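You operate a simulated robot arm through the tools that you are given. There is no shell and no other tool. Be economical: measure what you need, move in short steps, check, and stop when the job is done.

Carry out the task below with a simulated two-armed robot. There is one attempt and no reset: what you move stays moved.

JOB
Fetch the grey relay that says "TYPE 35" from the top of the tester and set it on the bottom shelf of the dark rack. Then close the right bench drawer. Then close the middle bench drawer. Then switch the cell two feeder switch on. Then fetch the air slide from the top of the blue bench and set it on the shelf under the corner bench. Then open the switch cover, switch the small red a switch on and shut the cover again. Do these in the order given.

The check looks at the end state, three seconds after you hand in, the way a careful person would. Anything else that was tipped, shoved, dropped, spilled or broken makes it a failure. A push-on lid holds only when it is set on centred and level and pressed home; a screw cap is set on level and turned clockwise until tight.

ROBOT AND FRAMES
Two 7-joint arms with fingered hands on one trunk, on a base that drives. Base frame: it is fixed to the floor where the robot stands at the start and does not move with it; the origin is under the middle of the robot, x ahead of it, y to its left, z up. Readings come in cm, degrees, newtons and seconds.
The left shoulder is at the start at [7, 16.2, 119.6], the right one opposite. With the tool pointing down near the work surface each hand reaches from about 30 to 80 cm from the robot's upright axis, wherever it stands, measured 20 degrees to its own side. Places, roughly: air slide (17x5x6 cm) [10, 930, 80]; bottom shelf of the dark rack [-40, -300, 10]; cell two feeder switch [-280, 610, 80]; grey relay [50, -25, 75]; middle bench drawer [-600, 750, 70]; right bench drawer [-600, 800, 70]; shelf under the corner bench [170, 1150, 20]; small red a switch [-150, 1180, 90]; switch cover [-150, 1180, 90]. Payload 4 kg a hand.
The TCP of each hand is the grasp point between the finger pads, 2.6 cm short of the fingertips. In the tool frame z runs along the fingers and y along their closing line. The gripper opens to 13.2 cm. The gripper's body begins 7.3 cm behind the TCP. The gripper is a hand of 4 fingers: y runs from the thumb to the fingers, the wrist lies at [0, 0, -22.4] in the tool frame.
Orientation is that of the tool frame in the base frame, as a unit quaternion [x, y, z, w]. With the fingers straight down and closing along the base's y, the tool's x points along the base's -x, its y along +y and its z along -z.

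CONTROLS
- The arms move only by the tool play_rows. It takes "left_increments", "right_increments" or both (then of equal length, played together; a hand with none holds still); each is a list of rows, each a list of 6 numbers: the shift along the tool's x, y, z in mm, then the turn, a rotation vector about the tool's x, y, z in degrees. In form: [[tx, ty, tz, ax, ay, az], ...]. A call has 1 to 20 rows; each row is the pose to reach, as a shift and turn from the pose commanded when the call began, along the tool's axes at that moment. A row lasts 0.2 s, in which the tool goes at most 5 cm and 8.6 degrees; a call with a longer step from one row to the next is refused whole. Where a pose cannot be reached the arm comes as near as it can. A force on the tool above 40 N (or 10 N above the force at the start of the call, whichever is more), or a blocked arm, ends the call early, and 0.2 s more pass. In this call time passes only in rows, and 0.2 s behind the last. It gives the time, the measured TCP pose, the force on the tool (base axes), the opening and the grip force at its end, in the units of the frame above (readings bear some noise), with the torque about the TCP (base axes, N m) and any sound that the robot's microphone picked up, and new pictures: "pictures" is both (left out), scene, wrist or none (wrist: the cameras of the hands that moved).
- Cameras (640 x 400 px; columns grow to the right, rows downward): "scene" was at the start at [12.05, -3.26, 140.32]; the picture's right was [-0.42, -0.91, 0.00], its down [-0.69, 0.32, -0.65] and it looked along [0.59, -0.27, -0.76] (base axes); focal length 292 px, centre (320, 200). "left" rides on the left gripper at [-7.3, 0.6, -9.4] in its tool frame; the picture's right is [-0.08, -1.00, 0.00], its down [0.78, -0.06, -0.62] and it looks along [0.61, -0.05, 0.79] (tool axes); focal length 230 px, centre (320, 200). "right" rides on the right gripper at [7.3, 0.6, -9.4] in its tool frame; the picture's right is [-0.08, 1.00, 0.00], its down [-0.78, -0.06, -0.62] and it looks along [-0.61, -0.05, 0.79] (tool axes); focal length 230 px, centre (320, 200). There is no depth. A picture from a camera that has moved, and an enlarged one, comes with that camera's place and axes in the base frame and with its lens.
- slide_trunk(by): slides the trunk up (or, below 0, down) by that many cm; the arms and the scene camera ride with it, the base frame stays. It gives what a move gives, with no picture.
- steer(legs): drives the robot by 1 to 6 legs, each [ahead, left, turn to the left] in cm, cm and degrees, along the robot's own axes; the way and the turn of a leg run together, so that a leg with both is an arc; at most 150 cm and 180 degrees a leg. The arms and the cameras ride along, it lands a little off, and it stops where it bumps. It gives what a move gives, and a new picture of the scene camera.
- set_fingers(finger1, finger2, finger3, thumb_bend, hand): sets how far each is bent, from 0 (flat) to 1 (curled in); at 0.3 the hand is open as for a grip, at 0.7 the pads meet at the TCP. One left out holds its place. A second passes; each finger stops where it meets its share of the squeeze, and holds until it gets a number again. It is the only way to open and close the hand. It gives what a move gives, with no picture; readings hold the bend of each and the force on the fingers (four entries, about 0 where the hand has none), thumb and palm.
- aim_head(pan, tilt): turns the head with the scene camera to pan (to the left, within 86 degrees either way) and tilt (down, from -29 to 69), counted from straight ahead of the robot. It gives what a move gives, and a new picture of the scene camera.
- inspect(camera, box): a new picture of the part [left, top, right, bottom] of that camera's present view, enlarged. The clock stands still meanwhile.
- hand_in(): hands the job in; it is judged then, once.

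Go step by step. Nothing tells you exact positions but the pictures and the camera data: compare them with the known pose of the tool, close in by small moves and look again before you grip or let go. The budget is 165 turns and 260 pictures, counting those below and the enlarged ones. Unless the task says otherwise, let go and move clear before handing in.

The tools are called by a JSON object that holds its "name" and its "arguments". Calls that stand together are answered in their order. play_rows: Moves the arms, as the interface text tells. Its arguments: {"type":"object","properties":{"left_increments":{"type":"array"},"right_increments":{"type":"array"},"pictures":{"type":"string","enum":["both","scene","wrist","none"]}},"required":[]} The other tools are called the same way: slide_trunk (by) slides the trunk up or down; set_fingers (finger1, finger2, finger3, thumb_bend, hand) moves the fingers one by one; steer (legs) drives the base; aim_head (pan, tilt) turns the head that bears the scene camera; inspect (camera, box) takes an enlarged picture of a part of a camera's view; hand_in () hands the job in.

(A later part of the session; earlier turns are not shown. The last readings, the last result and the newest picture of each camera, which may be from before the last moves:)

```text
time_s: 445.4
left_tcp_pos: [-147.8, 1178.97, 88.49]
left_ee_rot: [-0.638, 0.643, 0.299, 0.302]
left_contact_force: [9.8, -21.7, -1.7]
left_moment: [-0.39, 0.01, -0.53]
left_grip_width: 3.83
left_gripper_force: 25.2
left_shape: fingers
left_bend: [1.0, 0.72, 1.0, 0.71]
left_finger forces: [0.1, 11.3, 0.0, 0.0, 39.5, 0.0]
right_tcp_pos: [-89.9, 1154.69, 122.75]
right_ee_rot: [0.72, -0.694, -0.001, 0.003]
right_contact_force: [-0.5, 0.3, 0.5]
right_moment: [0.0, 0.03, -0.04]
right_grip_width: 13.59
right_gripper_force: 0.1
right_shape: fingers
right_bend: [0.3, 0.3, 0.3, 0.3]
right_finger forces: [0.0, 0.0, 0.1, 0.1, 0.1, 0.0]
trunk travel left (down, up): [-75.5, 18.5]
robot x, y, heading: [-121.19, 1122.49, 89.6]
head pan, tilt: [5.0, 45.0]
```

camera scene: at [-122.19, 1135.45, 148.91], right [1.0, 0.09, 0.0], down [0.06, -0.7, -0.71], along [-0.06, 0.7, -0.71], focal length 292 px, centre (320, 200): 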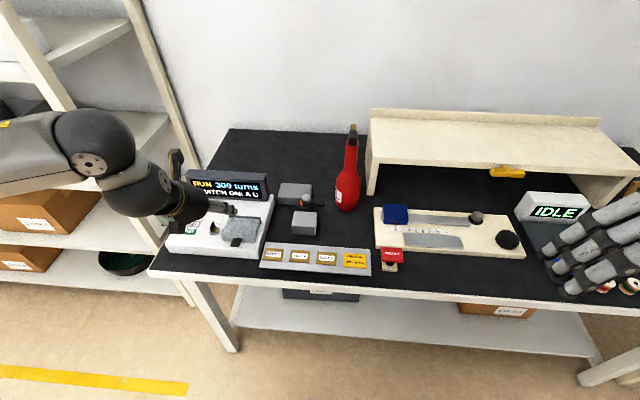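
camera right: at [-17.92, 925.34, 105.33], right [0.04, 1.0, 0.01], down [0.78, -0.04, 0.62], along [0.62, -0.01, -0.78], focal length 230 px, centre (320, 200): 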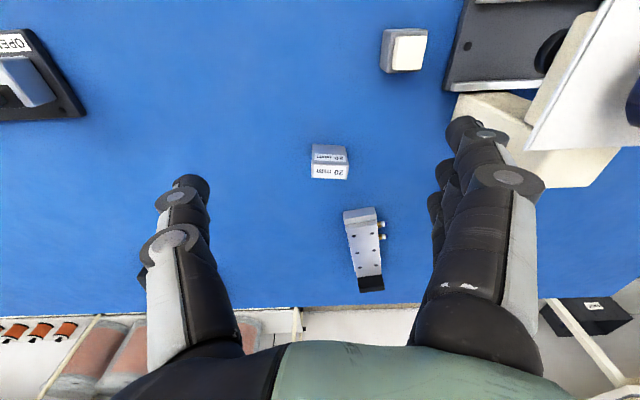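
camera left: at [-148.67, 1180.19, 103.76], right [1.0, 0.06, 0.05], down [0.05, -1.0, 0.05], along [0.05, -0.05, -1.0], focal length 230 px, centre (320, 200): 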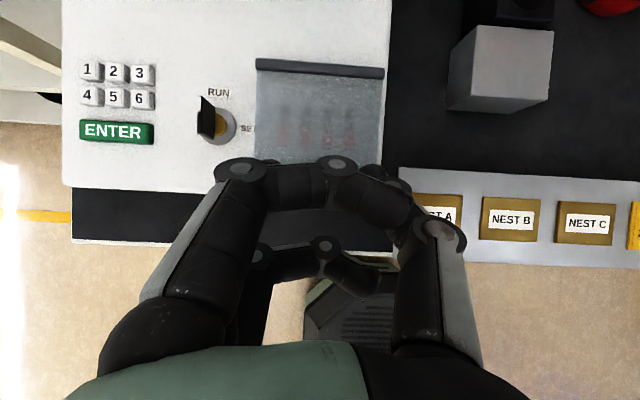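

Both tips now grip the tab against the cover's front face. I relieve the forward push and lift along the arc with the hand rotating, first to about 30°.

{"name": "play_rows", "arguments": {"left_increments": [[1, 0, -2, 0, 0, 0], [-10, 0, -7, 0, 3.5, 0], [-21, 0, -13, 0, 7.5, 0], [-33, 0, -16, 0, 11, 0], [-45, 0, -19, 0, 15, 0]], "pictures": "none"}}

{"name": "inspect", "arguments": {"camera": "scene", "box": [190, 170, 290, 250]}}

```text
time_s: 446.6
left_tcp_pos: [-148.13, 1180.6, 93.21]
left_ee_rot: [-0.672, 0.676, 0.213, 0.215]
left_contact_force: [-0.2, -0.2, 0.1]
left_moment: [0.0, 0.03, 0.02]
left_grip_width: 3.7
left_gripper_force: 0.0
left_shape: fingers
left_bend: [1.0, 0.74, 1.0, 0.76]
left_finger forces: [0.1, 0.0, 0.1, 0.1, 0.1, 0.0]
right_tcp_pos: [-90.03, 1154.95, 122.79]
right_ee_rot: [0.72, -0.694, 0.002, 0.002]
right_contact_force: [0.0, -0.1, -0.5]
right_moment: [0.03, 0.02, 0.02]
right_grip_width: 13.57
right_gripper_force: 0.0
right_shape: fingers
right_bend: [0.3, 0.3, 0.3, 0.3]
right_finger forces: [0.1, 0.0, 0.0, 0.0, 0.0, 0.1]
trunk travel left (down, up): [-75.5, 18.5]
robot x, y, heading: [-120.66, 1122.38, 89.8]
head pan, tilt: [5.0, 45.0]
```

```text
5.00 times, centred on (240, 210) of scene
camera zoom: at [-121.97, 1135.41, 148.91], right [1.0, 0.09, 0.0], down [0.06, -0.7, -0.71], along [-0.06, 0.7, -0.71], focal length 1458 px, centre (720, 150)
```

zoom: 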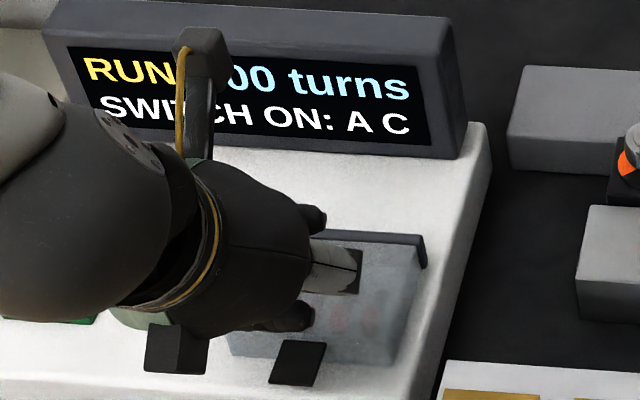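

It slipped off again; the first, flatter grasp (35° pitch, tips on the panel) held better, and my arc was about 1 cm off near the top. I redo that grasp with a firmer squeeze.

{"name": "set_fingers", "arguments": {"hand": "left", "finger2": 0.57, "thumb_bend": 0.57}}

{"name": "play_rows", "arguments": {"left_increments": [[12, 0, 9, 0, 0, 0], [24, 0, 18, 0, 0, 0], [36, 0, 28, 0, 0, 0]], "pictures": "none"}}

{"name": "set_fingers", "arguments": {"hand": "left", "finger2": 0.8, "thumb_bend": 0.8}}

```text
time_s: 447.6
left_tcp_pos: [-148.04, 1180.56, 93.01]
left_ee_rot: [-0.672, 0.676, 0.212, 0.214]
left_contact_force: [0.0, 0.1, 0.5]
left_moment: [0.02, -0.02, 0.02]
left_grip_width: 4.45
left_gripper_force: 0.0
left_shape: fingers
left_bend: [1.0, 0.56, 1.0, 0.56]
left_finger forces: [0.0, 0.0, 0.0, 0.0, 0.0, 0.0]
right_tcp_pos: [-90.12, 1155.04, 122.6]
right_ee_rot: [0.721, -0.693, 0.001, 0.002]
right_contact_force: [0.4, 0.0, -0.3]
right_moment: [0.01, 0.01, 0.02]
right_grip_width: 13.58
right_gripper_force: 0.0
right_shape: fingers
right_bend: [0.3, 0.3, 0.3, 0.3]
right_finger forces: [0.1, 0.0, 0.0, 0.0, 0.0, 0.1]
trunk travel left (down, up): [-75.5, 18.5]
robot x, y, heading: [-121.35, 1122.56, 90.1]
head pan, tilt: [5.0, 45.0]
```

```text
time_s: 448.4
left_tcp_pos: [-148.01, 1178.87, 88.75]
left_ee_rot: [-0.672, 0.677, 0.213, 0.213]
left_contact_force: [0.4, -0.8, -1.1]
left_moment: [0.1, 0.0, -0.04]
left_grip_width: 4.44
left_gripper_force: 0.0
left_shape: fingers
left_bend: [1.0, 0.56, 1.0, 0.56]
left_finger forces: [0.0, 0.0, 0.0, 0.0, 0.0, 0.1]
right_tcp_pos: [-89.99, 1154.46, 122.76]
right_ee_rot: [0.721, -0.693, 0.0, 0.001]
right_contact_force: [-0.1, -0.9, -0.1]
right_moment: [0.04, 0.01, -0.03]
right_grip_width: 13.58
right_gripper_force: 0.1
right_shape: fingers
right_bend: [0.3, 0.3, 0.3, 0.3]
right_finger forces: [0.0, 0.0, 0.0, 0.1, 0.0, 0.0]
trunk travel left (down, up): [-75.5, 18.5]
robot x, y, heading: [-121.32, 1122.03, 90.0]
head pan, tilt: [5.0, 45.0]
```

```text
time_s: 449.4
left_tcp_pos: [-148.0, 1179.26, 88.69]
left_ee_rot: [-0.672, 0.676, 0.212, 0.214]
left_contact_force: [3.9, -3.0, -0.4]
left_moment: [-0.05, -0.02, -0.05]
left_grip_width: 3.77
left_gripper_force: 10.4
left_shape: fingers
left_bend: [1.0, 0.7, 1.0, 0.73]
left_finger forces: [0.0, 6.9, 0.0, 0.0, 13.7, 0.0]
right_tcp_pos: [-90.09, 1155.11, 122.6]
right_ee_rot: [0.72, -0.694, 0.001, 0.003]
right_contact_force: [0.4, -0.1, 0.3]
right_moment: [-0.01, 0.01, 0.02]
right_grip_width: 13.58
right_gripper_force: 0.1
right_shape: fingers
right_bend: [0.3, 0.3, 0.3, 0.3]
right_finger forces: [0.0, 0.1, 0.1, 0.0, 0.0, 0.0]
trunk travel left (down, up): [-75.5, 18.5]
robot x, y, heading: [-121.52, 1122.34, 90.0]
head pan, tilt: [5.0, 45.0]
```

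Solid pinch. I follow the corrected arc, first to about 60°.

{"name": "play_rows", "arguments": {"left_increments": [[-7, 0, -9, 0, 0, 0], [-14, 0, -18, 0, 0, 0], [-23, 0, -26, 0, 0, 0], [-32, 0, -32, 0, 0, 0], [-42, 0, -37, 0, 0, 0], [-53, 0, -41, 0, 0, 0], [-64, 0, -43, 0, 0, 0], [-76, 0, -44, 0, 0, 0]], "pictures": "none"}}

{"name": "inspect", "arguments": {"camera": "scene", "box": [190, 160, 290, 250]}}

```text
time_s: 451.2
left_tcp_pos: [-148.08, 1182.95, 96.68]
left_ee_rot: [-0.672, 0.676, 0.213, 0.214]
left_contact_force: [-1.1, 0.7, -0.5]
left_moment: [0.0, 0.02, 0.02]
left_grip_width: 3.73
left_gripper_force: 0.3
left_shape: fingers
left_bend: [1.0, 0.72, 1.0, 0.76]
left_finger forces: [0.0, 0.0, 0.0, 0.1, 0.1, 0.0]
right_tcp_pos: [-90.07, 1155.07, 122.64]
right_ee_rot: [0.72, -0.694, 0.002, 0.002]
right_contact_force: [0.2, 0.6, 1.0]
right_moment: [0.0, -0.04, 0.02]
right_grip_width: 13.57
right_gripper_force: 0.2
right_shape: fingers
right_bend: [0.3, 0.3, 0.3, 0.3]
right_finger forces: [0.1, 0.1, 0.0, 0.1, 0.1, 0.0]
trunk travel left (down, up): [-75.5, 18.5]
robot x, y, heading: [-121.08, 1122.14, 89.9]
head pan, tilt: [5.0, 45.0]
```

```text
4.44 times, centred on (240, 205) of scene
camera zoom: at [-122.05, 1135.53, 148.9], right [1.0, 0.09, 0.0], down [0.06, -0.7, -0.71], along [-0.06, 0.7, -0.71], focal length 1296 px, centre (676, 178)
```

zoom: 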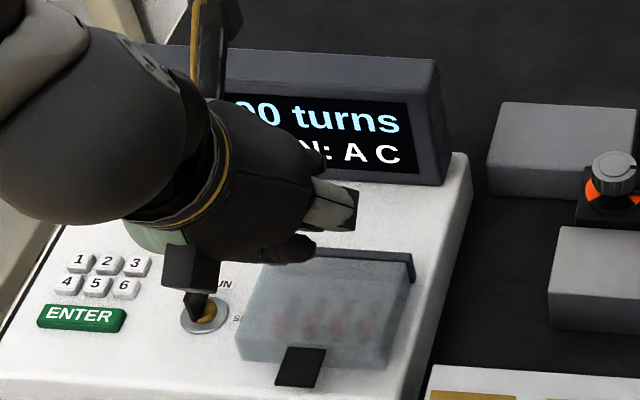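

The side pinch is unreliable. I back the hand off, level it and take a close front view of the tab to see its shape.

{"name": "play_rows", "arguments": {"left_increments": [[22, 0, -7, 0, -7, 0], [44, 0, -14, 0, -14, 0], [66, 0, -20, 0, -21, 0], [88, 0, -27, 0, -28, 0], [110, 0, -33, 0, -35, 0], [132, 0, -40, 0, -42, 0], [152, 0, -45, 0, -50, 0]], "pictures": "none"}}

{"name": "set_fingers", "arguments": {"hand": "left", "finger1": 0.3, "finger2": 0.3, "finger3": 0.3, "thumb_bend": 0.3}}

{"name": "inspect", "arguments": {"camera": "left", "box": [200, 40, 440, 200]}}

```text
time_s: 452.8
left_tcp_pos: [-143.97, 1180.62, 98.8]
left_ee_rot: [-0.593, 0.606, 0.365, 0.386]
left_contact_force: [-0.5, 1.3, 0.0]
left_moment: [-0.01, 0.02, 0.03]
left_grip_width: 3.73
left_gripper_force: 0.1
left_shape: fingers
left_bend: [1.0, 0.72, 1.0, 0.76]
left_finger forces: [0.0, 0.0, 0.0, 0.0, 0.0, 0.1]
left hand out of reach, approached as far as the arm can: row 3, 4, 5, 6, 7
right_tcp_pos: [-89.83, 1155.37, 122.39]
right_ee_rot: [0.721, -0.693, 0.001, 0.005]
right_contact_force: [-0.3, -0.4, -0.3]
right_moment: [-0.03, 0.0, -0.03]
right_grip_width: 13.58
right_gripper_force: 0.1
right_shape: fingers
right_bend: [0.3, 0.3, 0.3, 0.3]
right_finger forces: [0.0, 0.0, 0.0, 0.1, 0.0, 0.0]
trunk travel left (down, up): [-75.5, 18.5]
robot x, y, heading: [-121.37, 1122.54, 90.2]
head pan, tilt: [5.0, 45.0]
```

```text
time_s: 453.8
left_tcp_pos: [-144.18, 1180.35, 98.75]
left_ee_rot: [-0.593, 0.606, 0.364, 0.386]
left_contact_force: [-0.4, -0.9, 0.0]
left_moment: [0.03, 0.01, -0.04]
left_grip_width: 13.56
left_gripper_force: 0.0
left_shape: fingers
left_bend: [0.3, 0.3, 0.3, 0.3]
left_finger forces: [0.1, 0.0, 0.0, 0.0, 0.0, 0.0]
right_tcp_pos: [-90.23, 1155.01, 122.57]
right_ee_rot: [0.72, -0.694, 0.001, 0.002]
right_contact_force: [0.3, 0.6, -0.5]
right_moment: [-0.04, 0.04, 0.01]
right_grip_width: 13.59
right_gripper_force: 0.1
right_shape: fingers
right_bend: [0.3, 0.3, 0.3, 0.3]
right_finger forces: [0.0, 0.0, 0.1, 0.0, 0.1, 0.1]
trunk travel left (down, up): [-75.5, 18.5]
robot x, y, heading: [-121.17, 1122.75, 90.2]
head pan, tilt: [5.0, 45.0]
```

```text
2.50 times, centred on (320, 120) of left
camera zoom: at [-145.18, 1175.24, 109.41], right [1.0, 0.0, 0.09], down [0.04, -0.9, -0.43], along [0.08, 0.44, -0.9], focal length 575 px, centre (320, 400)
```

zoom: 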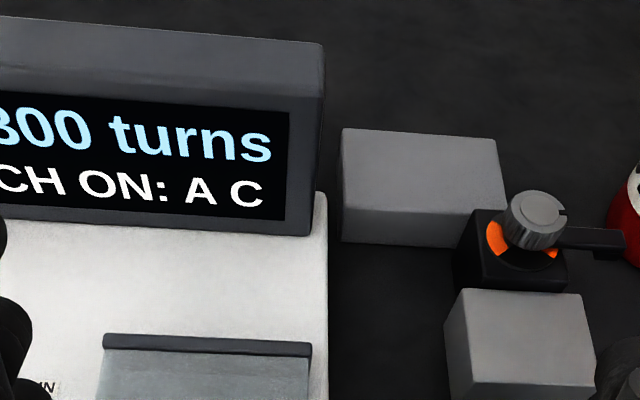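

I back the robot 14 cm so the wrist camera sees the tab from the front.

{"name": "steer", "arguments": {"legs": [[-13, 3, 0]]}}

{"name": "slide_trunk", "arguments": {"by": -6}}

{"name": "inspect", "arguments": {"camera": "left", "box": [240, 60, 420, 180]}}

```text
time_s: 455.1
left_tcp_pos: [-147.2, 1167.63, 98.69]
left_ee_rot: [-0.593, 0.606, 0.365, 0.385]
left_contact_force: [0.4, 0.1, -0.4]
left_moment: [-0.02, 0.01, -0.02]
left_grip_width: 13.54
left_gripper_force: 0.1
left_shape: fingers
left_bend: [0.3, 0.3, 0.3, 0.3]
left_finger forces: [0.0, 0.1, 0.0, 0.1, 0.0, 0.0]
right_tcp_pos: [-93.15, 1142.34, 122.63]
right_ee_rot: [0.72, -0.694, 0.001, 0.003]
right_contact_force: [-0.6, -0.6, -0.1]
right_moment: [0.01, 0.02, -0.01]
right_grip_width: 13.59
right_gripper_force: 0.1
right_shape: fingers
right_bend: [0.3, 0.3, 0.3, 0.3]
right_finger forces: [0.0, 0.0, 0.0, 0.0, 0.0, 0.0]
trunk travel left (down, up): [-75.5, 18.5]
robot x, y, heading: [-124.49, 1109.41, 90.0]
head pan, tilt: [5.0, 45.0]
camera scene: at [-125.05, 1122.84, 148.88], right [1.0, 0.09, 0.0], down [0.06, -0.71, -0.71], along [-0.06, 0.7, -0.71], focal length 292 px, centre (320, 200)
```

scene: 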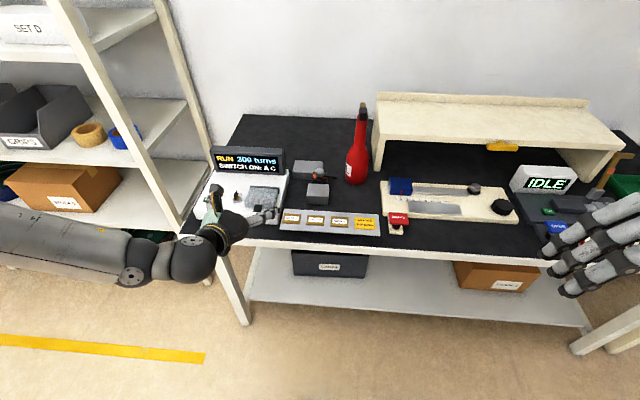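

```text
time_s: 456.1
left_tcp_pos: [-147.25, 1167.61, 92.67]
left_ee_rot: [-0.593, 0.606, 0.364, 0.386]
left_contact_force: [-1.1, 0.0, 0.0]
left_moment: [-0.01, -0.01, 0.01]
left_grip_width: 13.55
left_gripper_force: 0.0
left_shape: fingers
left_bend: [0.3, 0.3, 0.3, 0.3]
left_finger forces: [0.1, 0.0, 0.0, 0.0, 0.1, 0.1]
right_tcp_pos: [-93.08, 1142.24, 116.62]
right_ee_rot: [0.72, -0.694, 0.001, 0.003]
right_contact_force: [-0.9, 0.4, -1.1]
right_moment: [0.03, -0.02, 0.04]
right_grip_width: 13.56
right_gripper_force: 0.1
right_shape: fingers
right_bend: [0.3, 0.3, 0.3, 0.3]
right_finger forces: [0.0, 0.0, 0.0, 0.0, 0.0, 0.1]
trunk travel left (down, up): [-69.5, 24.5]
robot x, y, heading: [-124.32, 1109.38, 90.1]
head pan, tilt: [5.0, 45.0]
```

```text
3.33 times, centred on (330, 120) of left
camera zoom: at [-148.18, 1162.41, 103.42], right [1.0, 0.0, 0.09], down [0.04, -0.9, -0.43], along [0.08, 0.44, -0.9], focal length 767 px, centre (287, 467)
```

zoom: 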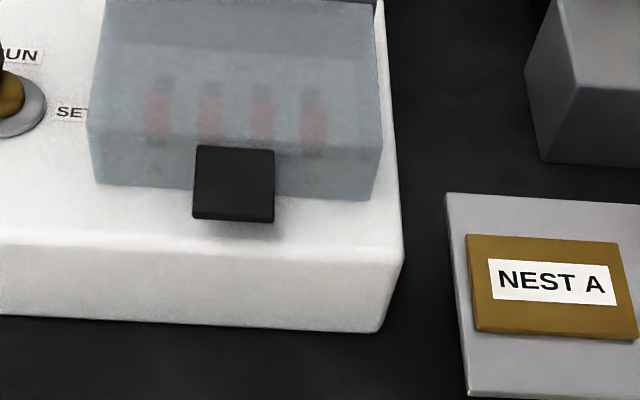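

Now the shape is clear: the tab is a plate sticking out about 2.8 cm from the cover's top front edge (z≈87.8) with a gap below, so one finger can hook under it. I make a pointing finger, level the hand and place the tip in front of the gap.

{"name": "set_fingers", "arguments": {"hand": "left", "finger1": 1, "finger2": 0.35, "finger3": 1, "thumb_bend": 0.9}}

{"name": "steer", "arguments": {"legs": [[0, -8, 0]]}}

{"name": "play_rows", "arguments": {"left_increments": [[12, 13, 0, 0, -5.5, 3], [24, 26, 20, 0, -11, 5.7], [24, 26, 45, 0, -11, 5.7], [24, 26, 60, 0, -11, 5.7]], "pictures": "wrist"}}

{"name": "inspect", "arguments": {"camera": "scene", "box": [180, 140, 280, 230]}}

```text
time_s: 457.1
left_tcp_pos: [-147.27, 1167.67, 92.67]
left_ee_rot: [-0.592, 0.607, 0.363, 0.386]
left_contact_force: [-0.1, -0.6, -0.2]
left_moment: [-0.03, 0.0, -0.01]
left_grip_width: 3.77
left_gripper_force: 0.1
left_shape: fingers
left_bend: [1.0, 0.35, 1.0, 0.9]
left_finger forces: [0.0, 0.0, 0.0, 0.0, 0.0, 0.1]
right_tcp_pos: [-93.06, 1142.13, 116.64]
right_ee_rot: [0.72, -0.694, 0.001, 0.003]
right_contact_force: [-0.5, 0.5, 0.2]
right_moment: [0.01, 0.0, 0.0]
right_grip_width: 13.58
right_gripper_force: 0.1
right_shape: fingers
right_bend: [0.3, 0.3, 0.3, 0.3]
right_finger forces: [0.0, 0.0, 0.0, 0.0, 0.1, 0.1]
trunk travel left (down, up): [-69.5, 24.5]
robot x, y, heading: [-124.5, 1109.64, 90.0]
head pan, tilt: [5.0, 45.0]
```

```text
time_s: 458.1
left_tcp_pos: [-139.44, 1167.52, 92.74]
left_ee_rot: [-0.593, 0.606, 0.364, 0.386]
left_contact_force: [0.4, -0.7, -0.2]
left_moment: [0.01, -0.05, -0.03]
left_grip_width: 3.75
left_gripper_force: 0.0
left_shape: fingers
left_bend: [1.0, 0.35, 1.0, 0.9]
left_finger forces: [0.0, 0.0, 0.1, 0.1, 0.0, 0.0]
right_tcp_pos: [-85.2, 1142.08, 116.66]
right_ee_rot: [0.72, -0.694, 0.002, 0.002]
right_contact_force: [0.3, 0.9, 0.2]
right_moment: [0.01, 0.01, -0.01]
right_grip_width: 13.57
right_gripper_force: 0.1
right_shape: fingers
right_bend: [0.3, 0.3, 0.3, 0.3]
right_finger forces: [0.0, 0.0, 0.0, 0.1, 0.1, 0.0]
trunk travel left (down, up): [-69.5, 24.5]
robot x, y, heading: [-116.3, 1109.51, 90.0]
head pan, tilt: [5.0, 45.0]
camera scene: at [-117.27, 1122.62, 142.9], right [1.0, 0.09, 0.0], down [0.06, -0.7, -0.71], along [-0.06, 0.7, -0.71], focal length 292 px, centre (320, 200)
```

scene: 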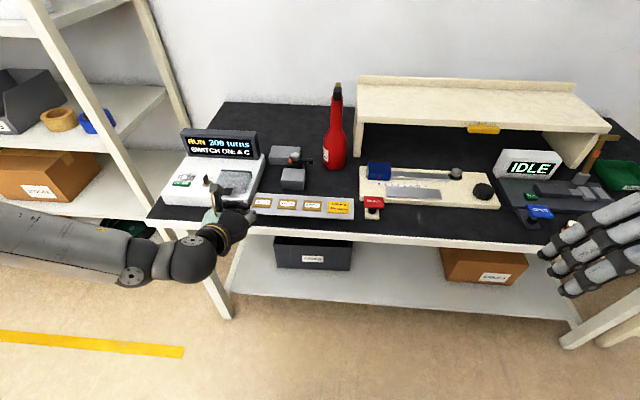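

```text
time_s: 459.1
left_tcp_pos: [-139.21, 1178.83, 90.13]
left_ee_rot: [-0.534, 0.595, 0.432, 0.417]
left_contact_force: [0.3, -0.5, 0.3]
left_moment: [0.05, -0.01, 0.0]
left_grip_width: 3.78
left_gripper_force: 0.1
left_shape: fingers
left_bend: [1.0, 0.35, 1.0, 0.9]
left_finger forces: [0.0, 0.1, 0.1, 0.0, 0.0, 0.0]
left hand out of reach, approached as far as the arm can: row 1, 2, 3, 4
right_tcp_pos: [-85.16, 1142.13, 116.68]
right_ee_rot: [0.72, -0.694, 0.002, 0.001]
right_contact_force: [-0.2, 0.0, -0.5]
right_moment: [0.04, -0.01, -0.02]
right_grip_width: 13.6
right_gripper_force: 0.0
right_shape: fingers
right_bend: [0.3, 0.3, 0.3, 0.3]
right_finger forces: [0.0, 0.1, 0.0, 0.0, 0.0, 0.0]
trunk travel left (down, up): [-69.5, 24.5]
robot x, y, heading: [-116.09, 1109.54, 90.1]
head pan, tilt: [5.0, 45.0]
camera left: at [-139.58, 1171.9, 99.71], right [1.0, -0.04, 0.0], down [-0.03, -0.81, -0.58], along [0.03, 0.58, -0.81], focal length 230 px, centre (320, 200)
```

left: 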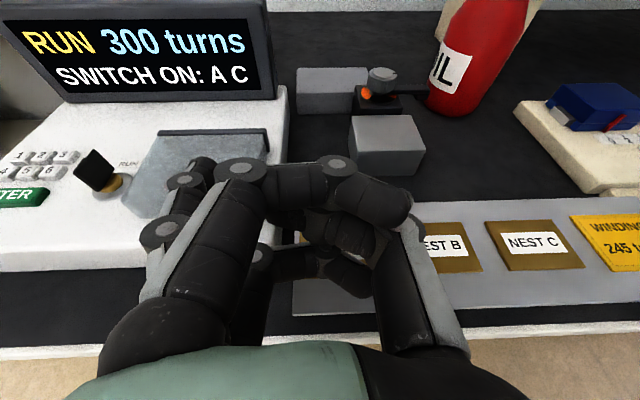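

```text
4.44 times, centred on (230, 185) of scene
camera zoom: at [-117.19, 1122.65, 142.9], right [1.0, 0.09, 0.0], down [0.06, -0.7, -0.71], along [-0.06, 0.7, -0.71], focal length 1296 px, centre (720, 267)
```

zoom: 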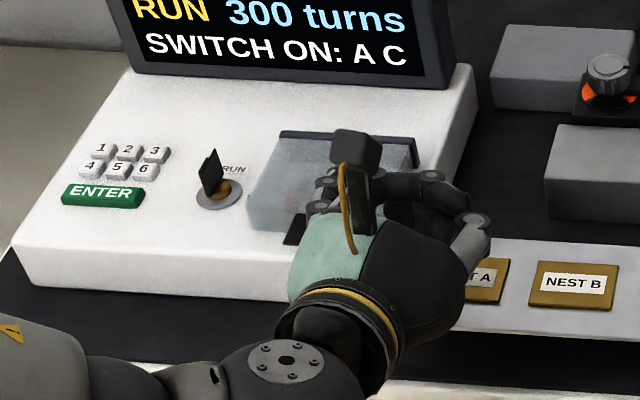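

The arm prefers a longer reach at this pitch, so I'll keep the arm fixed and position the fingertip with base and trunk: back 7.5 cm, left 2.4 cm, down 2.4 cm.

{"name": "steer", "arguments": {"legs": [[-7.5, 2.4, 0]]}}

{"name": "slide_trunk", "arguments": {"by": -2.4}}

{"name": "inspect", "arguments": {"camera": "left", "box": [80, 60, 360, 260]}}

{"name": "inspect", "arguments": {"camera": "scene", "box": [190, 130, 270, 220]}}

```text
time_s: 460.2
left_tcp_pos: [-141.55, 1171.45, 90.12]
left_ee_rot: [-0.533, 0.596, 0.432, 0.417]
left_contact_force: [0.1, -0.2, -1.0]
left_moment: [0.01, 0.01, 0.01]
left_grip_width: 3.75
left_gripper_force: 0.2
left_shape: fingers
left_bend: [1.0, 0.35, 1.0, 0.9]
left_finger forces: [0.0, 0.1, 0.1, 0.0, 0.0, 0.0]
right_tcp_pos: [-87.63, 1134.94, 116.52]
right_ee_rot: [0.721, -0.693, 0.002, 0.002]
right_contact_force: [0.4, -0.8, 0.5]
right_moment: [0.0, -0.05, -0.02]
right_grip_width: 13.6
right_gripper_force: 0.1
right_shape: fingers
right_bend: [0.3, 0.3, 0.3, 0.3]
right_finger forces: [0.0, 0.1, 0.0, 0.1, 0.0, 0.0]
trunk travel left (down, up): [-69.5, 24.5]
robot x, y, heading: [-118.96, 1102.36, 89.9]
head pan, tilt: [5.0, 45.0]
camera scene: at [-119.47, 1115.38, 142.89], right [1.0, 0.09, 0.0], down [0.06, -0.71, -0.71], along [-0.06, 0.7, -0.71], focal length 292 px, centre (320, 200)
```

scene: 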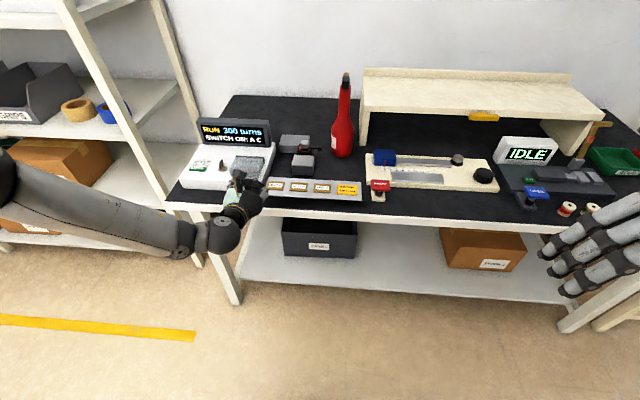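

```text
time_s: 460.9
left_tcp_pos: [-141.64, 1171.36, 87.85]
left_ee_rot: [-0.533, 0.595, 0.433, 0.418]
left_contact_force: [-0.1, 0.3, -0.1]
left_moment: [-0.03, 0.01, 0.01]
left_grip_width: 3.76
left_gripper_force: 0.1
left_shape: fingers
left_bend: [1.0, 0.35, 1.0, 0.9]
left_finger forces: [0.0, 0.0, 0.0, 0.0, 0.1, 0.0]
right_tcp_pos: [-87.5, 1134.68, 114.25]
right_ee_rot: [0.72, -0.694, 0.001, 0.003]
right_contact_force: [0.8, -0.3, -0.1]
right_moment: [0.02, 0.02, 0.0]
right_grip_width: 13.58
right_gripper_force: 0.0
right_shape: fingers
right_bend: [0.3, 0.3, 0.3, 0.3]
right_finger forces: [0.1, 0.0, 0.0, 0.0, 0.0, 0.0]
trunk travel left (down, up): [-67.1, 26.9]
robot x, y, heading: [-118.8, 1102.11, 89.9]
head pan, tilt: [5.0, 45.0]
```

```text
2.00 times, centred on (220, 160) of left
camera zoom: at [-141.91, 1164.42, 97.46], right [1.0, -0.04, 0.0], down [-0.03, -0.81, -0.58], along [0.03, 0.58, -0.81], focal length 460 px, centre (520, 280)
```

zoom: 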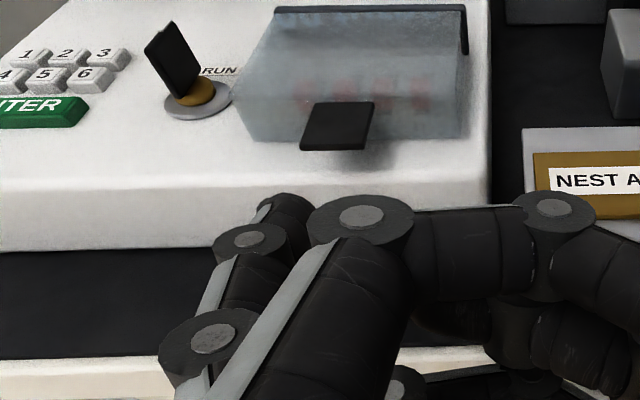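

```text
4.44 times, centred on (230, 175) of scene
camera zoom: at [-119.54, 1115.11, 140.52], right [1.0, 0.09, 0.0], down [0.06, -0.7, -0.71], along [-0.06, 0.71, -0.71], focal length 1296 px, centre (720, 311)
```

zoom: 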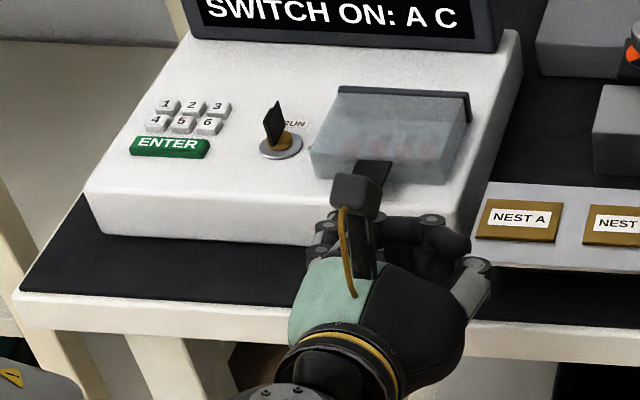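

The fingertip is in front of and just below the tab. I advance 4 cm, watching for contact.

{"name": "steer", "arguments": {"legs": [[4, -0.6, 0]]}}

{"name": "inspect", "arguments": {"camera": "left", "box": [120, 80, 360, 240]}}

```text
time_s: 461.8
left_tcp_pos: [-140.98, 1175.19, 87.83]
left_ee_rot: [-0.533, 0.595, 0.433, 0.418]
left_contact_force: [0.4, 0.3, -0.3]
left_moment: [0.01, -0.02, 0.02]
left_grip_width: 3.74
left_gripper_force: 0.1
left_shape: fingers
left_bend: [1.0, 0.35, 1.0, 0.9]
left_finger forces: [0.1, 0.1, 0.0, 0.0, 0.0, 0.1]
right_tcp_pos: [-87.0, 1138.44, 114.22]
right_ee_rot: [0.72, -0.694, 0.001, 0.002]
right_contact_force: [0.2, 0.3, 0.1]
right_moment: [-0.01, 0.02, -0.01]
right_grip_width: 13.57
right_gripper_force: 0.1
right_shape: fingers
right_bend: [0.3, 0.3, 0.3, 0.3]
right_finger forces: [0.1, 0.0, 0.1, 0.0, 0.0, 0.0]
trunk travel left (down, up): [-67.1, 26.9]
robot x, y, heading: [-118.25, 1106.02, 89.5]
head pan, tilt: [5.0, 45.0]
camera scene: at [-118.96, 1118.89, 140.54], right [1.0, 0.09, 0.0], down [0.06, -0.7, -0.71], along [-0.06, 0.71, -0.71], focal length 292 px, centre (320, 200)
```

scene: 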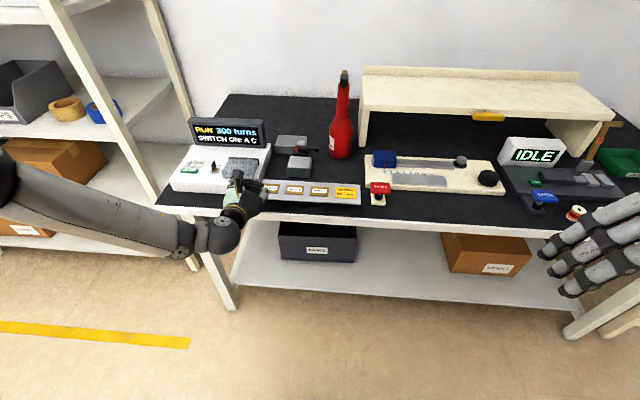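

```text
2.50 times, centred on (240, 160) of left
camera zoom: at [-141.32, 1168.23, 97.49], right [1.0, -0.04, 0.0], down [-0.03, -0.81, -0.59], along [0.03, 0.58, -0.81], focal length 575 px, centre (520, 300)
```

zoom: 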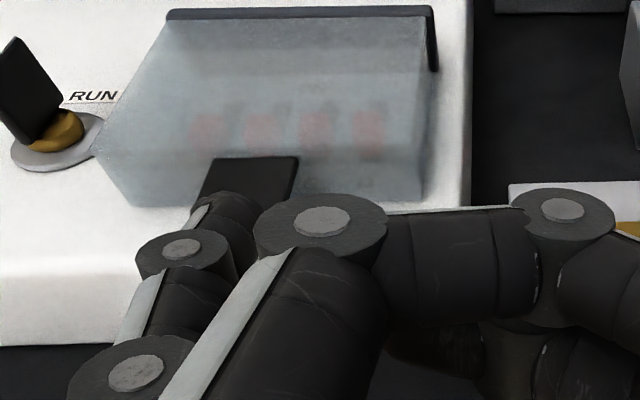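

The tip is slightly above the tab plane, so I back off 4 cm, lower 1.7 cm and come in again.

{"name": "steer", "arguments": {"legs": [[-4, 0, 0.4]]}}

{"name": "slide_trunk", "arguments": {"by": -1.7}}

{"name": "steer", "arguments": {"legs": [[4.2, -0.6, 0]]}}

{"name": "inspect", "arguments": {"camera": "left", "box": [120, 80, 360, 240]}}

```text
time_s: 462.7
left_tcp_pos: [-141.43, 1171.57, 87.45]
left_ee_rot: [-0.536, 0.595, 0.432, 0.415]
left_contact_force: [0.4, -0.6, -0.4]
left_moment: [0.03, 0.0, 0.01]
left_grip_width: 3.74
left_gripper_force: 0.0
left_shape: fingers
left_bend: [1.0, 0.35, 1.0, 0.9]
left_finger forces: [0.0, 0.0, 0.0, 0.0, 0.0, 0.0]
right_tcp_pos: [-87.17, 1135.35, 114.11]
right_ee_rot: [0.722, -0.692, 0.002, 0.004]
right_contact_force: [0.4, -0.1, -0.3]
right_moment: [-0.08, -0.03, -0.03]
right_grip_width: 13.58
right_gripper_force: 0.1
right_shape: fingers
right_bend: [0.3, 0.3, 0.3, 0.3]
right_finger forces: [0.0, 0.0, 0.0, 0.0, 0.1, 0.1]
trunk travel left (down, up): [-67.1, 26.9]
robot x, y, heading: [-117.99, 1102.47, 90.2]
head pan, tilt: [5.0, 45.0]
camera scene: at [-119.01, 1115.65, 140.46], right [1.0, 0.09, 0.0], down [0.07, -0.71, -0.71], along [-0.07, 0.7, -0.71], focal length 292 px, centre (320, 200)
```

scene: 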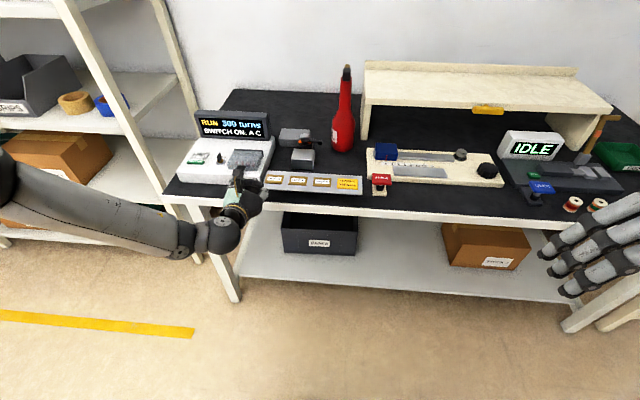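

```text
time_s: 463.3
left_tcp_pos: [-141.56, 1171.18, 86.0]
left_ee_rot: [-0.534, 0.595, 0.433, 0.416]
left_contact_force: [0.2, 0.5, 0.5]
left_moment: [0.01, -0.04, 0.01]
left_grip_width: 3.71
left_gripper_force: 0.1
left_shape: fingers
left_bend: [1.0, 0.35, 1.0, 0.9]
left_finger forces: [0.0, 0.0, 0.0, 0.0, 0.0, 0.1]
right_tcp_pos: [-87.19, 1134.9, 112.58]
right_ee_rot: [0.722, -0.692, 0.001, 0.002]
right_contact_force: [-0.2, -0.3, -0.6]
right_moment: [0.0, -0.04, 0.02]
right_grip_width: 13.58
right_gripper_force: 0.0
right_shape: fingers
right_bend: [0.3, 0.3, 0.3, 0.3]
right_finger forces: [0.1, 0.0, 0.0, 0.0, 0.0, 0.1]
trunk travel left (down, up): [-65.4, 28.6]
robot x, y, heading: [-117.99, 1101.91, 90.2]
head pan, tilt: [5.0, 45.0]
```

```text
time_s: 464.2
left_tcp_pos: [-140.92, 1175.36, 86.24]
left_ee_rot: [-0.535, 0.594, 0.434, 0.416]
left_contact_force: [0.0, -0.7, 0.1]
left_moment: [0.02, 0.0, -0.02]
left_grip_width: 3.77
left_gripper_force: 0.1
left_shape: fingers
left_bend: [1.0, 0.35, 1.0, 0.9]
left_finger forces: [0.1, 0.0, 0.1, 0.0, 0.1, 0.1]
right_tcp_pos: [-86.7, 1139.02, 112.61]
right_ee_rot: [0.723, -0.691, 0.001, 0.002]
right_contact_force: [-0.3, 0.1, 1.4]
right_moment: [0.03, -0.01, -0.01]
right_grip_width: 13.6
right_gripper_force: 0.1
right_shape: fingers
right_bend: [0.3, 0.3, 0.3, 0.3]
right_finger forces: [0.0, 0.0, 0.0, 0.0, 0.1, 0.0]
trunk travel left (down, up): [-65.4, 28.6]
robot x, y, heading: [-117.49, 1105.86, 90.8]
head pan, tilt: [5.0, 45.0]
camera scene: at [-118.44, 1119.26, 138.83], right [1.0, 0.09, 0.0], down [0.07, -0.7, -0.71], along [-0.07, 0.7, -0.71], focal length 292 px, centre (320, 200)
```

scene: 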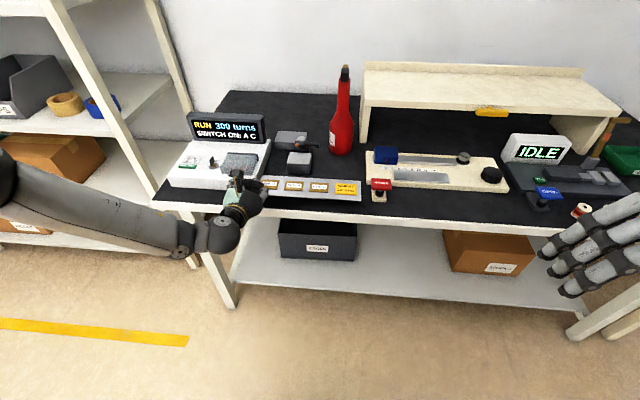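

```text
2.50 times, centred on (240, 160) of left
camera zoom: at [-141.21, 1168.41, 95.79], right [1.0, -0.03, 0.0], down [-0.02, -0.81, -0.59], along [0.02, 0.58, -0.81], focal length 575 px, centre (520, 300)
```

zoom: 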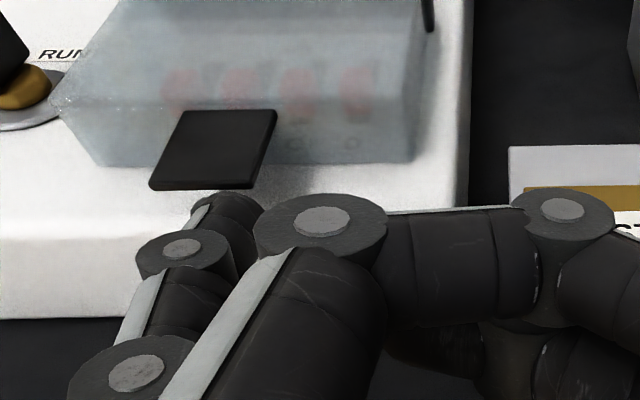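

The fingertip is now right at the tab's lower front edge. I lower 3 mm more and slide 1.4 cm under it.

{"name": "slide_trunk", "arguments": {"by": -0.3}}

{"name": "steer", "arguments": {"legs": [[1.5, 0, 0]]}}

{"name": "inspect", "arguments": {"camera": "left", "box": [120, 80, 360, 240]}}

```text
time_s: 464.7
left_tcp_pos: [-141.06, 1175.49, 85.66]
left_ee_rot: [-0.535, 0.595, 0.433, 0.416]
left_contact_force: [1.1, 0.0, -0.1]
left_moment: [0.02, -0.01, 0.03]
left_grip_width: 3.72
left_gripper_force: 0.1
left_shape: fingers
left_bend: [1.0, 0.35, 1.0, 0.9]
left_finger forces: [0.0, 0.1, 0.1, 0.0, 0.0, 0.1]
right_tcp_pos: [-86.48, 1139.17, 112.27]
right_ee_rot: [0.723, -0.691, 0.001, 0.002]
right_contact_force: [-0.5, 0.2, 0.8]
right_moment: [0.01, -0.01, -0.05]
right_grip_width: 13.61
right_gripper_force: 0.1
right_shape: fingers
right_bend: [0.3, 0.3, 0.3, 0.3]
right_finger forces: [0.0, 0.0, 0.0, 0.0, 0.0, 0.1]
trunk travel left (down, up): [-65.1, 28.9]
robot x, y, heading: [-117.54, 1106.42, 90.4]
head pan, tilt: [5.0, 45.0]
```

```text
time_s: 465.5
left_tcp_pos: [-141.01, 1176.56, 85.62]
left_ee_rot: [-0.536, 0.595, 0.433, 0.414]
left_contact_force: [-3.8, -23.4, -1.9]
left_moment: [-0.29, 0.08, -0.16]
left_grip_width: 3.74
left_gripper_force: 11.4
left_shape: fingers
left_bend: [1.0, 0.35, 1.0, 0.9]
left_finger forces: [0.1, 0.2, 23.6, 0.0, 0.0, 0.0]
right_tcp_pos: [-86.57, 1140.47, 112.23]
right_ee_rot: [0.723, -0.691, 0.0, 0.002]
right_contact_force: [0.1, 0.2, -0.1]
right_moment: [-0.05, 0.01, 0.0]
right_grip_width: 13.58
right_gripper_force: 0.0
right_shape: fingers
right_bend: [0.3, 0.3, 0.3, 0.3]
right_finger forces: [0.1, 0.0, 0.0, 0.0, 0.0, 0.1]
trunk travel left (down, up): [-65.1, 28.9]
robot x, y, heading: [-117.91, 1107.5, 90.1]
head pan, tilt: [5.0, 45.0]
camera scene: at [-118.48, 1120.64, 138.52], right [1.0, 0.09, 0.0], down [0.07, -0.7, -0.71], along [-0.07, 0.71, -0.71], focal length 292 px, centre (320, 200)
```

scene: 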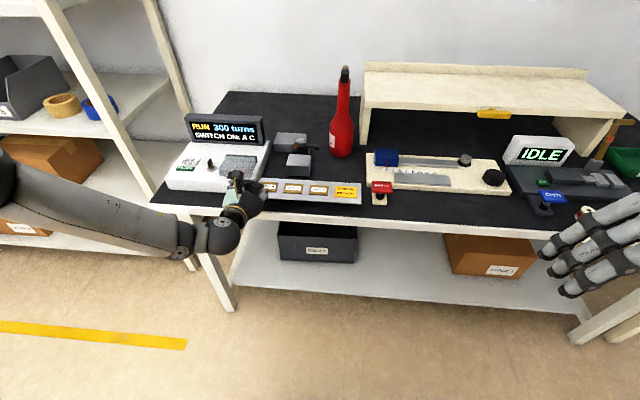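

```text
2.50 times, centred on (240, 160) of left
camera zoom: at [-141.27, 1169.72, 95.31], right [1.0, -0.03, 0.0], down [-0.02, -0.81, -0.58], along [0.02, 0.58, -0.81], focal length 575 px, centre (520, 300)
```

zoom: 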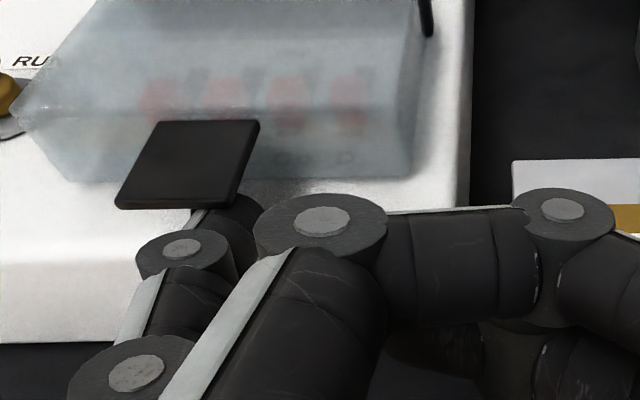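

The fingertip is now under the tab. I lift with the trunk and follow the arc with base moves.

{"name": "slide_trunk", "arguments": {"by": 4.5}}

{"name": "steer", "arguments": {"legs": [[2.2, 0, 0]]}}

{"name": "inspect", "arguments": {"camera": "left", "box": [80, 40, 400, 240]}}

```text
time_s: 466.4
left_tcp_pos: [-141.07, 1176.72, 89.92]
left_ee_rot: [-0.536, 0.595, 0.433, 0.414]
left_contact_force: [-0.4, -1.2, 0.6]
left_moment: [0.01, 0.01, -0.01]
left_grip_width: 3.75
left_gripper_force: 0.0
left_shape: fingers
left_bend: [1.0, 0.35, 1.0, 0.9]
left_finger forces: [0.0, 0.0, 0.0, 0.0, 0.0, 0.1]
right_tcp_pos: [-86.64, 1140.69, 116.77]
right_ee_rot: [0.724, -0.69, 0.002, 0.002]
right_contact_force: [-0.3, -0.1, -0.2]
right_moment: [0.02, 0.0, 0.01]
right_grip_width: 13.6
right_gripper_force: 0.1
right_shape: fingers
right_bend: [0.3, 0.3, 0.3, 0.3]
right_finger forces: [0.0, 0.1, 0.0, 0.0, 0.1, 0.0]
trunk travel left (down, up): [-69.6, 24.4]
robot x, y, heading: [-117.48, 1107.59, 90.2]
head pan, tilt: [5.0, 45.0]
```

```text
time_s: 467.3
left_tcp_pos: [-140.75, 1178.52, 89.85]
left_ee_rot: [-0.536, 0.598, 0.429, 0.413]
left_contact_force: [0.1, -2.6, 1.9]
left_moment: [-0.01, 0.05, 0.17]
left_grip_width: 3.76
left_gripper_force: 0.7
left_shape: fingers
left_bend: [1.0, 0.34, 1.0, 0.9]
left_finger forces: [0.0, 2.7, 0.0, 0.0, 0.0, 0.0]
right_tcp_pos: [-86.54, 1142.86, 116.64]
right_ee_rot: [0.723, -0.691, 0.001, 0.003]
right_contact_force: [0.6, -0.4, -0.4]
right_moment: [-0.02, 0.0, 0.02]
right_grip_width: 13.58
right_gripper_force: 0.0
right_shape: fingers
right_bend: [0.3, 0.3, 0.3, 0.3]
right_finger forces: [0.1, 0.0, 0.0, 0.0, 0.1, 0.0]
trunk travel left (down, up): [-69.6, 24.4]
robot x, y, heading: [-117.44, 1109.99, 90.4]
head pan, tilt: [5.0, 45.0]
stopped in leg 1: the force on the tool passed its limit at 46 N (the readings are from after the stop); the commanded pose is now the measured one
camera scene: at [-118.36, 1123.05, 143.01], right [1.0, 0.09, 0.0], down [0.07, -0.7, -0.71], along [-0.07, 0.7, -0.71], focal length 292 px, centre (320, 200)
```

scene: 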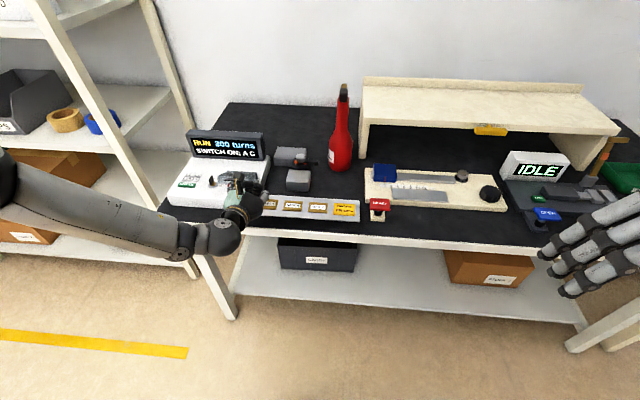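

```text
2.00 times, centred on (240, 140) of left
camera zoom: at [-140.97, 1171.79, 99.59], right [1.0, -0.04, 0.01], down [-0.03, -0.82, -0.58], along [0.02, 0.57, -0.82], focal length 460 px, centre (480, 320)
```

zoom: 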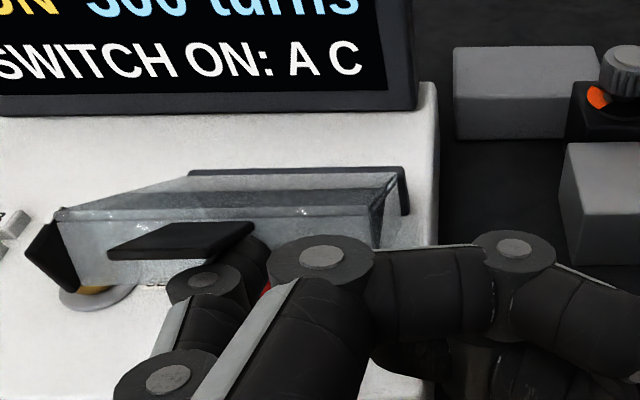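

The cover is lifted about 30°. I continue up and forward along the arc with the arm.

{"name": "play_rows", "arguments": {"left_increments": [[-10, 0, 1, 0, 0, 0], [-22, 0, 7, 0, 0, 0], [-31, 0, 13, 0, 0, 0], [-41, 0, 19, 0, 0, 0], [-49, 0, 27, 0, 0, 0], [-55, 0, 35, 0, 0, 0], [-61, 0, 45, 0, 0, 0], [-66, 0, 55, 0, 0, 0], [-68, 0, 65, 0, 0, 0], [-70, 0, 76, 0, 0, 0]], "pictures": "wrist"}}

```text
time_s: 469.5
left_tcp_pos: [-139.82, 1187.7, 94.96]
left_ee_rot: [-0.534, 0.595, 0.432, 0.417]
left_contact_force: [-0.9, -1.7, 29.0]
left_moment: [0.43, 2.27, 0.04]
left_grip_width: 3.75
left_gripper_force: 14.2
left_shape: fingers
left_bend: [1.0, 0.3, 1.0, 0.9]
left_finger forces: [0.0, 28.2, 0.0, 0.0, 0.1, 0.1]
right_tcp_pos: [-86.44, 1142.43, 116.92]
right_ee_rot: [0.723, -0.691, -0.001, 0.002]
right_contact_force: [-0.6, 0.1, -0.3]
right_moment: [-0.01, 0.0, 0.03]
right_grip_width: 13.59
right_gripper_force: 0.0
right_shape: fingers
right_bend: [0.3, 0.3, 0.3, 0.3]
right_finger forces: [0.1, 0.0, 0.0, 0.1, 0.0, 0.0]
trunk travel left (down, up): [-69.6, 24.4]
robot x, y, heading: [-117.55, 1110.13, 90.6]
head pan, tilt: [5.0, 45.0]
camera left: at [-139.98, 1180.83, 104.76], right [1.0, -0.04, 0.01], down [-0.03, -0.81, -0.58], along [0.03, 0.58, -0.81], focal length 230 px, centre (320, 200)
```

left: 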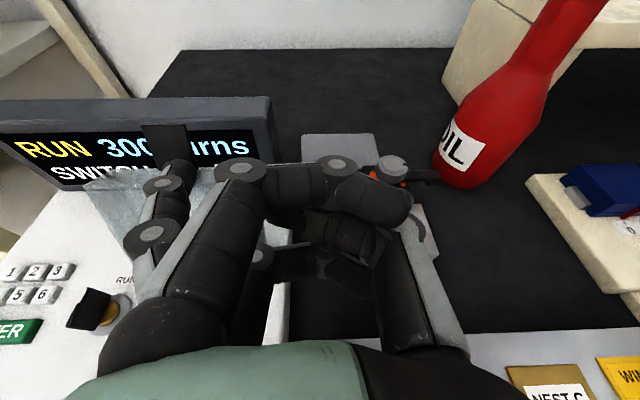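

The cover is up, with the finger resting in its corner. I relieve the downward press, push the tab back a bit more, then withdraw and look.

{"name": "play_rows", "arguments": {"left_increments": [[-8, 0, -3, 0, 0, 0], [-14, 0, 5, 0, 0, 0], [-17, 0, 15, 0, 0, 0]], "pictures": "none"}}

{"name": "play_rows", "arguments": {"left_increments": [[-15, 0, -8, 0, 0, 0], [-20, 0, -45, 0, 0, 0], [-20, 0, -85, 0, 0, 0]], "pictures": "wrist"}}

```text
time_s: 470.3
left_tcp_pos: [-139.6, 1189.06, 95.46]
left_ee_rot: [-0.535, 0.599, 0.428, 0.414]
left_contact_force: [7.0, -32.0, 3.2]
left_moment: [0.01, 0.28, 2.56]
left_grip_width: 3.75
left_gripper_force: 14.5
left_shape: fingers
left_bend: [1.0, 0.28, 1.0, 0.9]
left_finger forces: [0.0, 30.6, 0.0, 0.0, 0.1, 0.0]
right_tcp_pos: [-86.37, 1142.34, 116.75]
right_ee_rot: [0.723, -0.69, -0.002, 0.002]
right_contact_force: [0.1, 0.4, 0.0]
right_moment: [0.0, 0.04, 0.0]
right_grip_width: 13.54
right_gripper_force: 0.1
right_shape: fingers
right_bend: [0.3, 0.3, 0.3, 0.3]
right_finger forces: [0.0, 0.1, 0.0, 0.0, 0.0, 0.1]
trunk travel left (down, up): [-69.6, 24.4]
robot x, y, heading: [-117.54, 1109.93, 90.4]
head pan, tilt: [5.0, 45.0]
```

```text
time_s: 471.1
left_tcp_pos: [-140.0, 1182.22, 99.98]
left_ee_rot: [-0.535, 0.597, 0.429, 0.416]
left_contact_force: [0.5, -0.3, 0.1]
left_moment: [-0.02, -0.01, 0.03]
left_grip_width: 3.75
left_gripper_force: 0.1
left_shape: fingers
left_bend: [1.0, 0.35, 1.0, 0.9]
left_finger forces: [0.0, 0.1, 0.1, 0.1, 0.1, 0.0]
right_tcp_pos: [-86.7, 1142.57, 116.8]
right_ee_rot: [0.723, -0.69, 0.001, 0.002]
right_contact_force: [0.0, -0.8, -0.2]
right_moment: [0.01, -0.05, 0.01]
right_grip_width: 13.59
right_gripper_force: 0.1
right_shape: fingers
right_bend: [0.3, 0.3, 0.3, 0.3]
right_finger forces: [0.0, 0.0, 0.1, 0.1, 0.0, 0.1]
trunk travel left (down, up): [-69.6, 24.4]
robot x, y, heading: [-117.64, 1109.86, 90.4]
head pan, tilt: [5.0, 45.0]
camera left: at [-140.24, 1175.3, 109.69], right [1.0, -0.04, 0.01], down [-0.03, -0.82, -0.58], along [0.03, 0.58, -0.82], focal length 230 px, centre (320, 200)
```

left: 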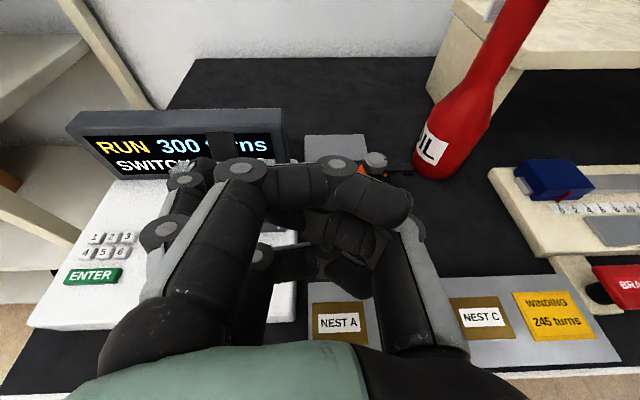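

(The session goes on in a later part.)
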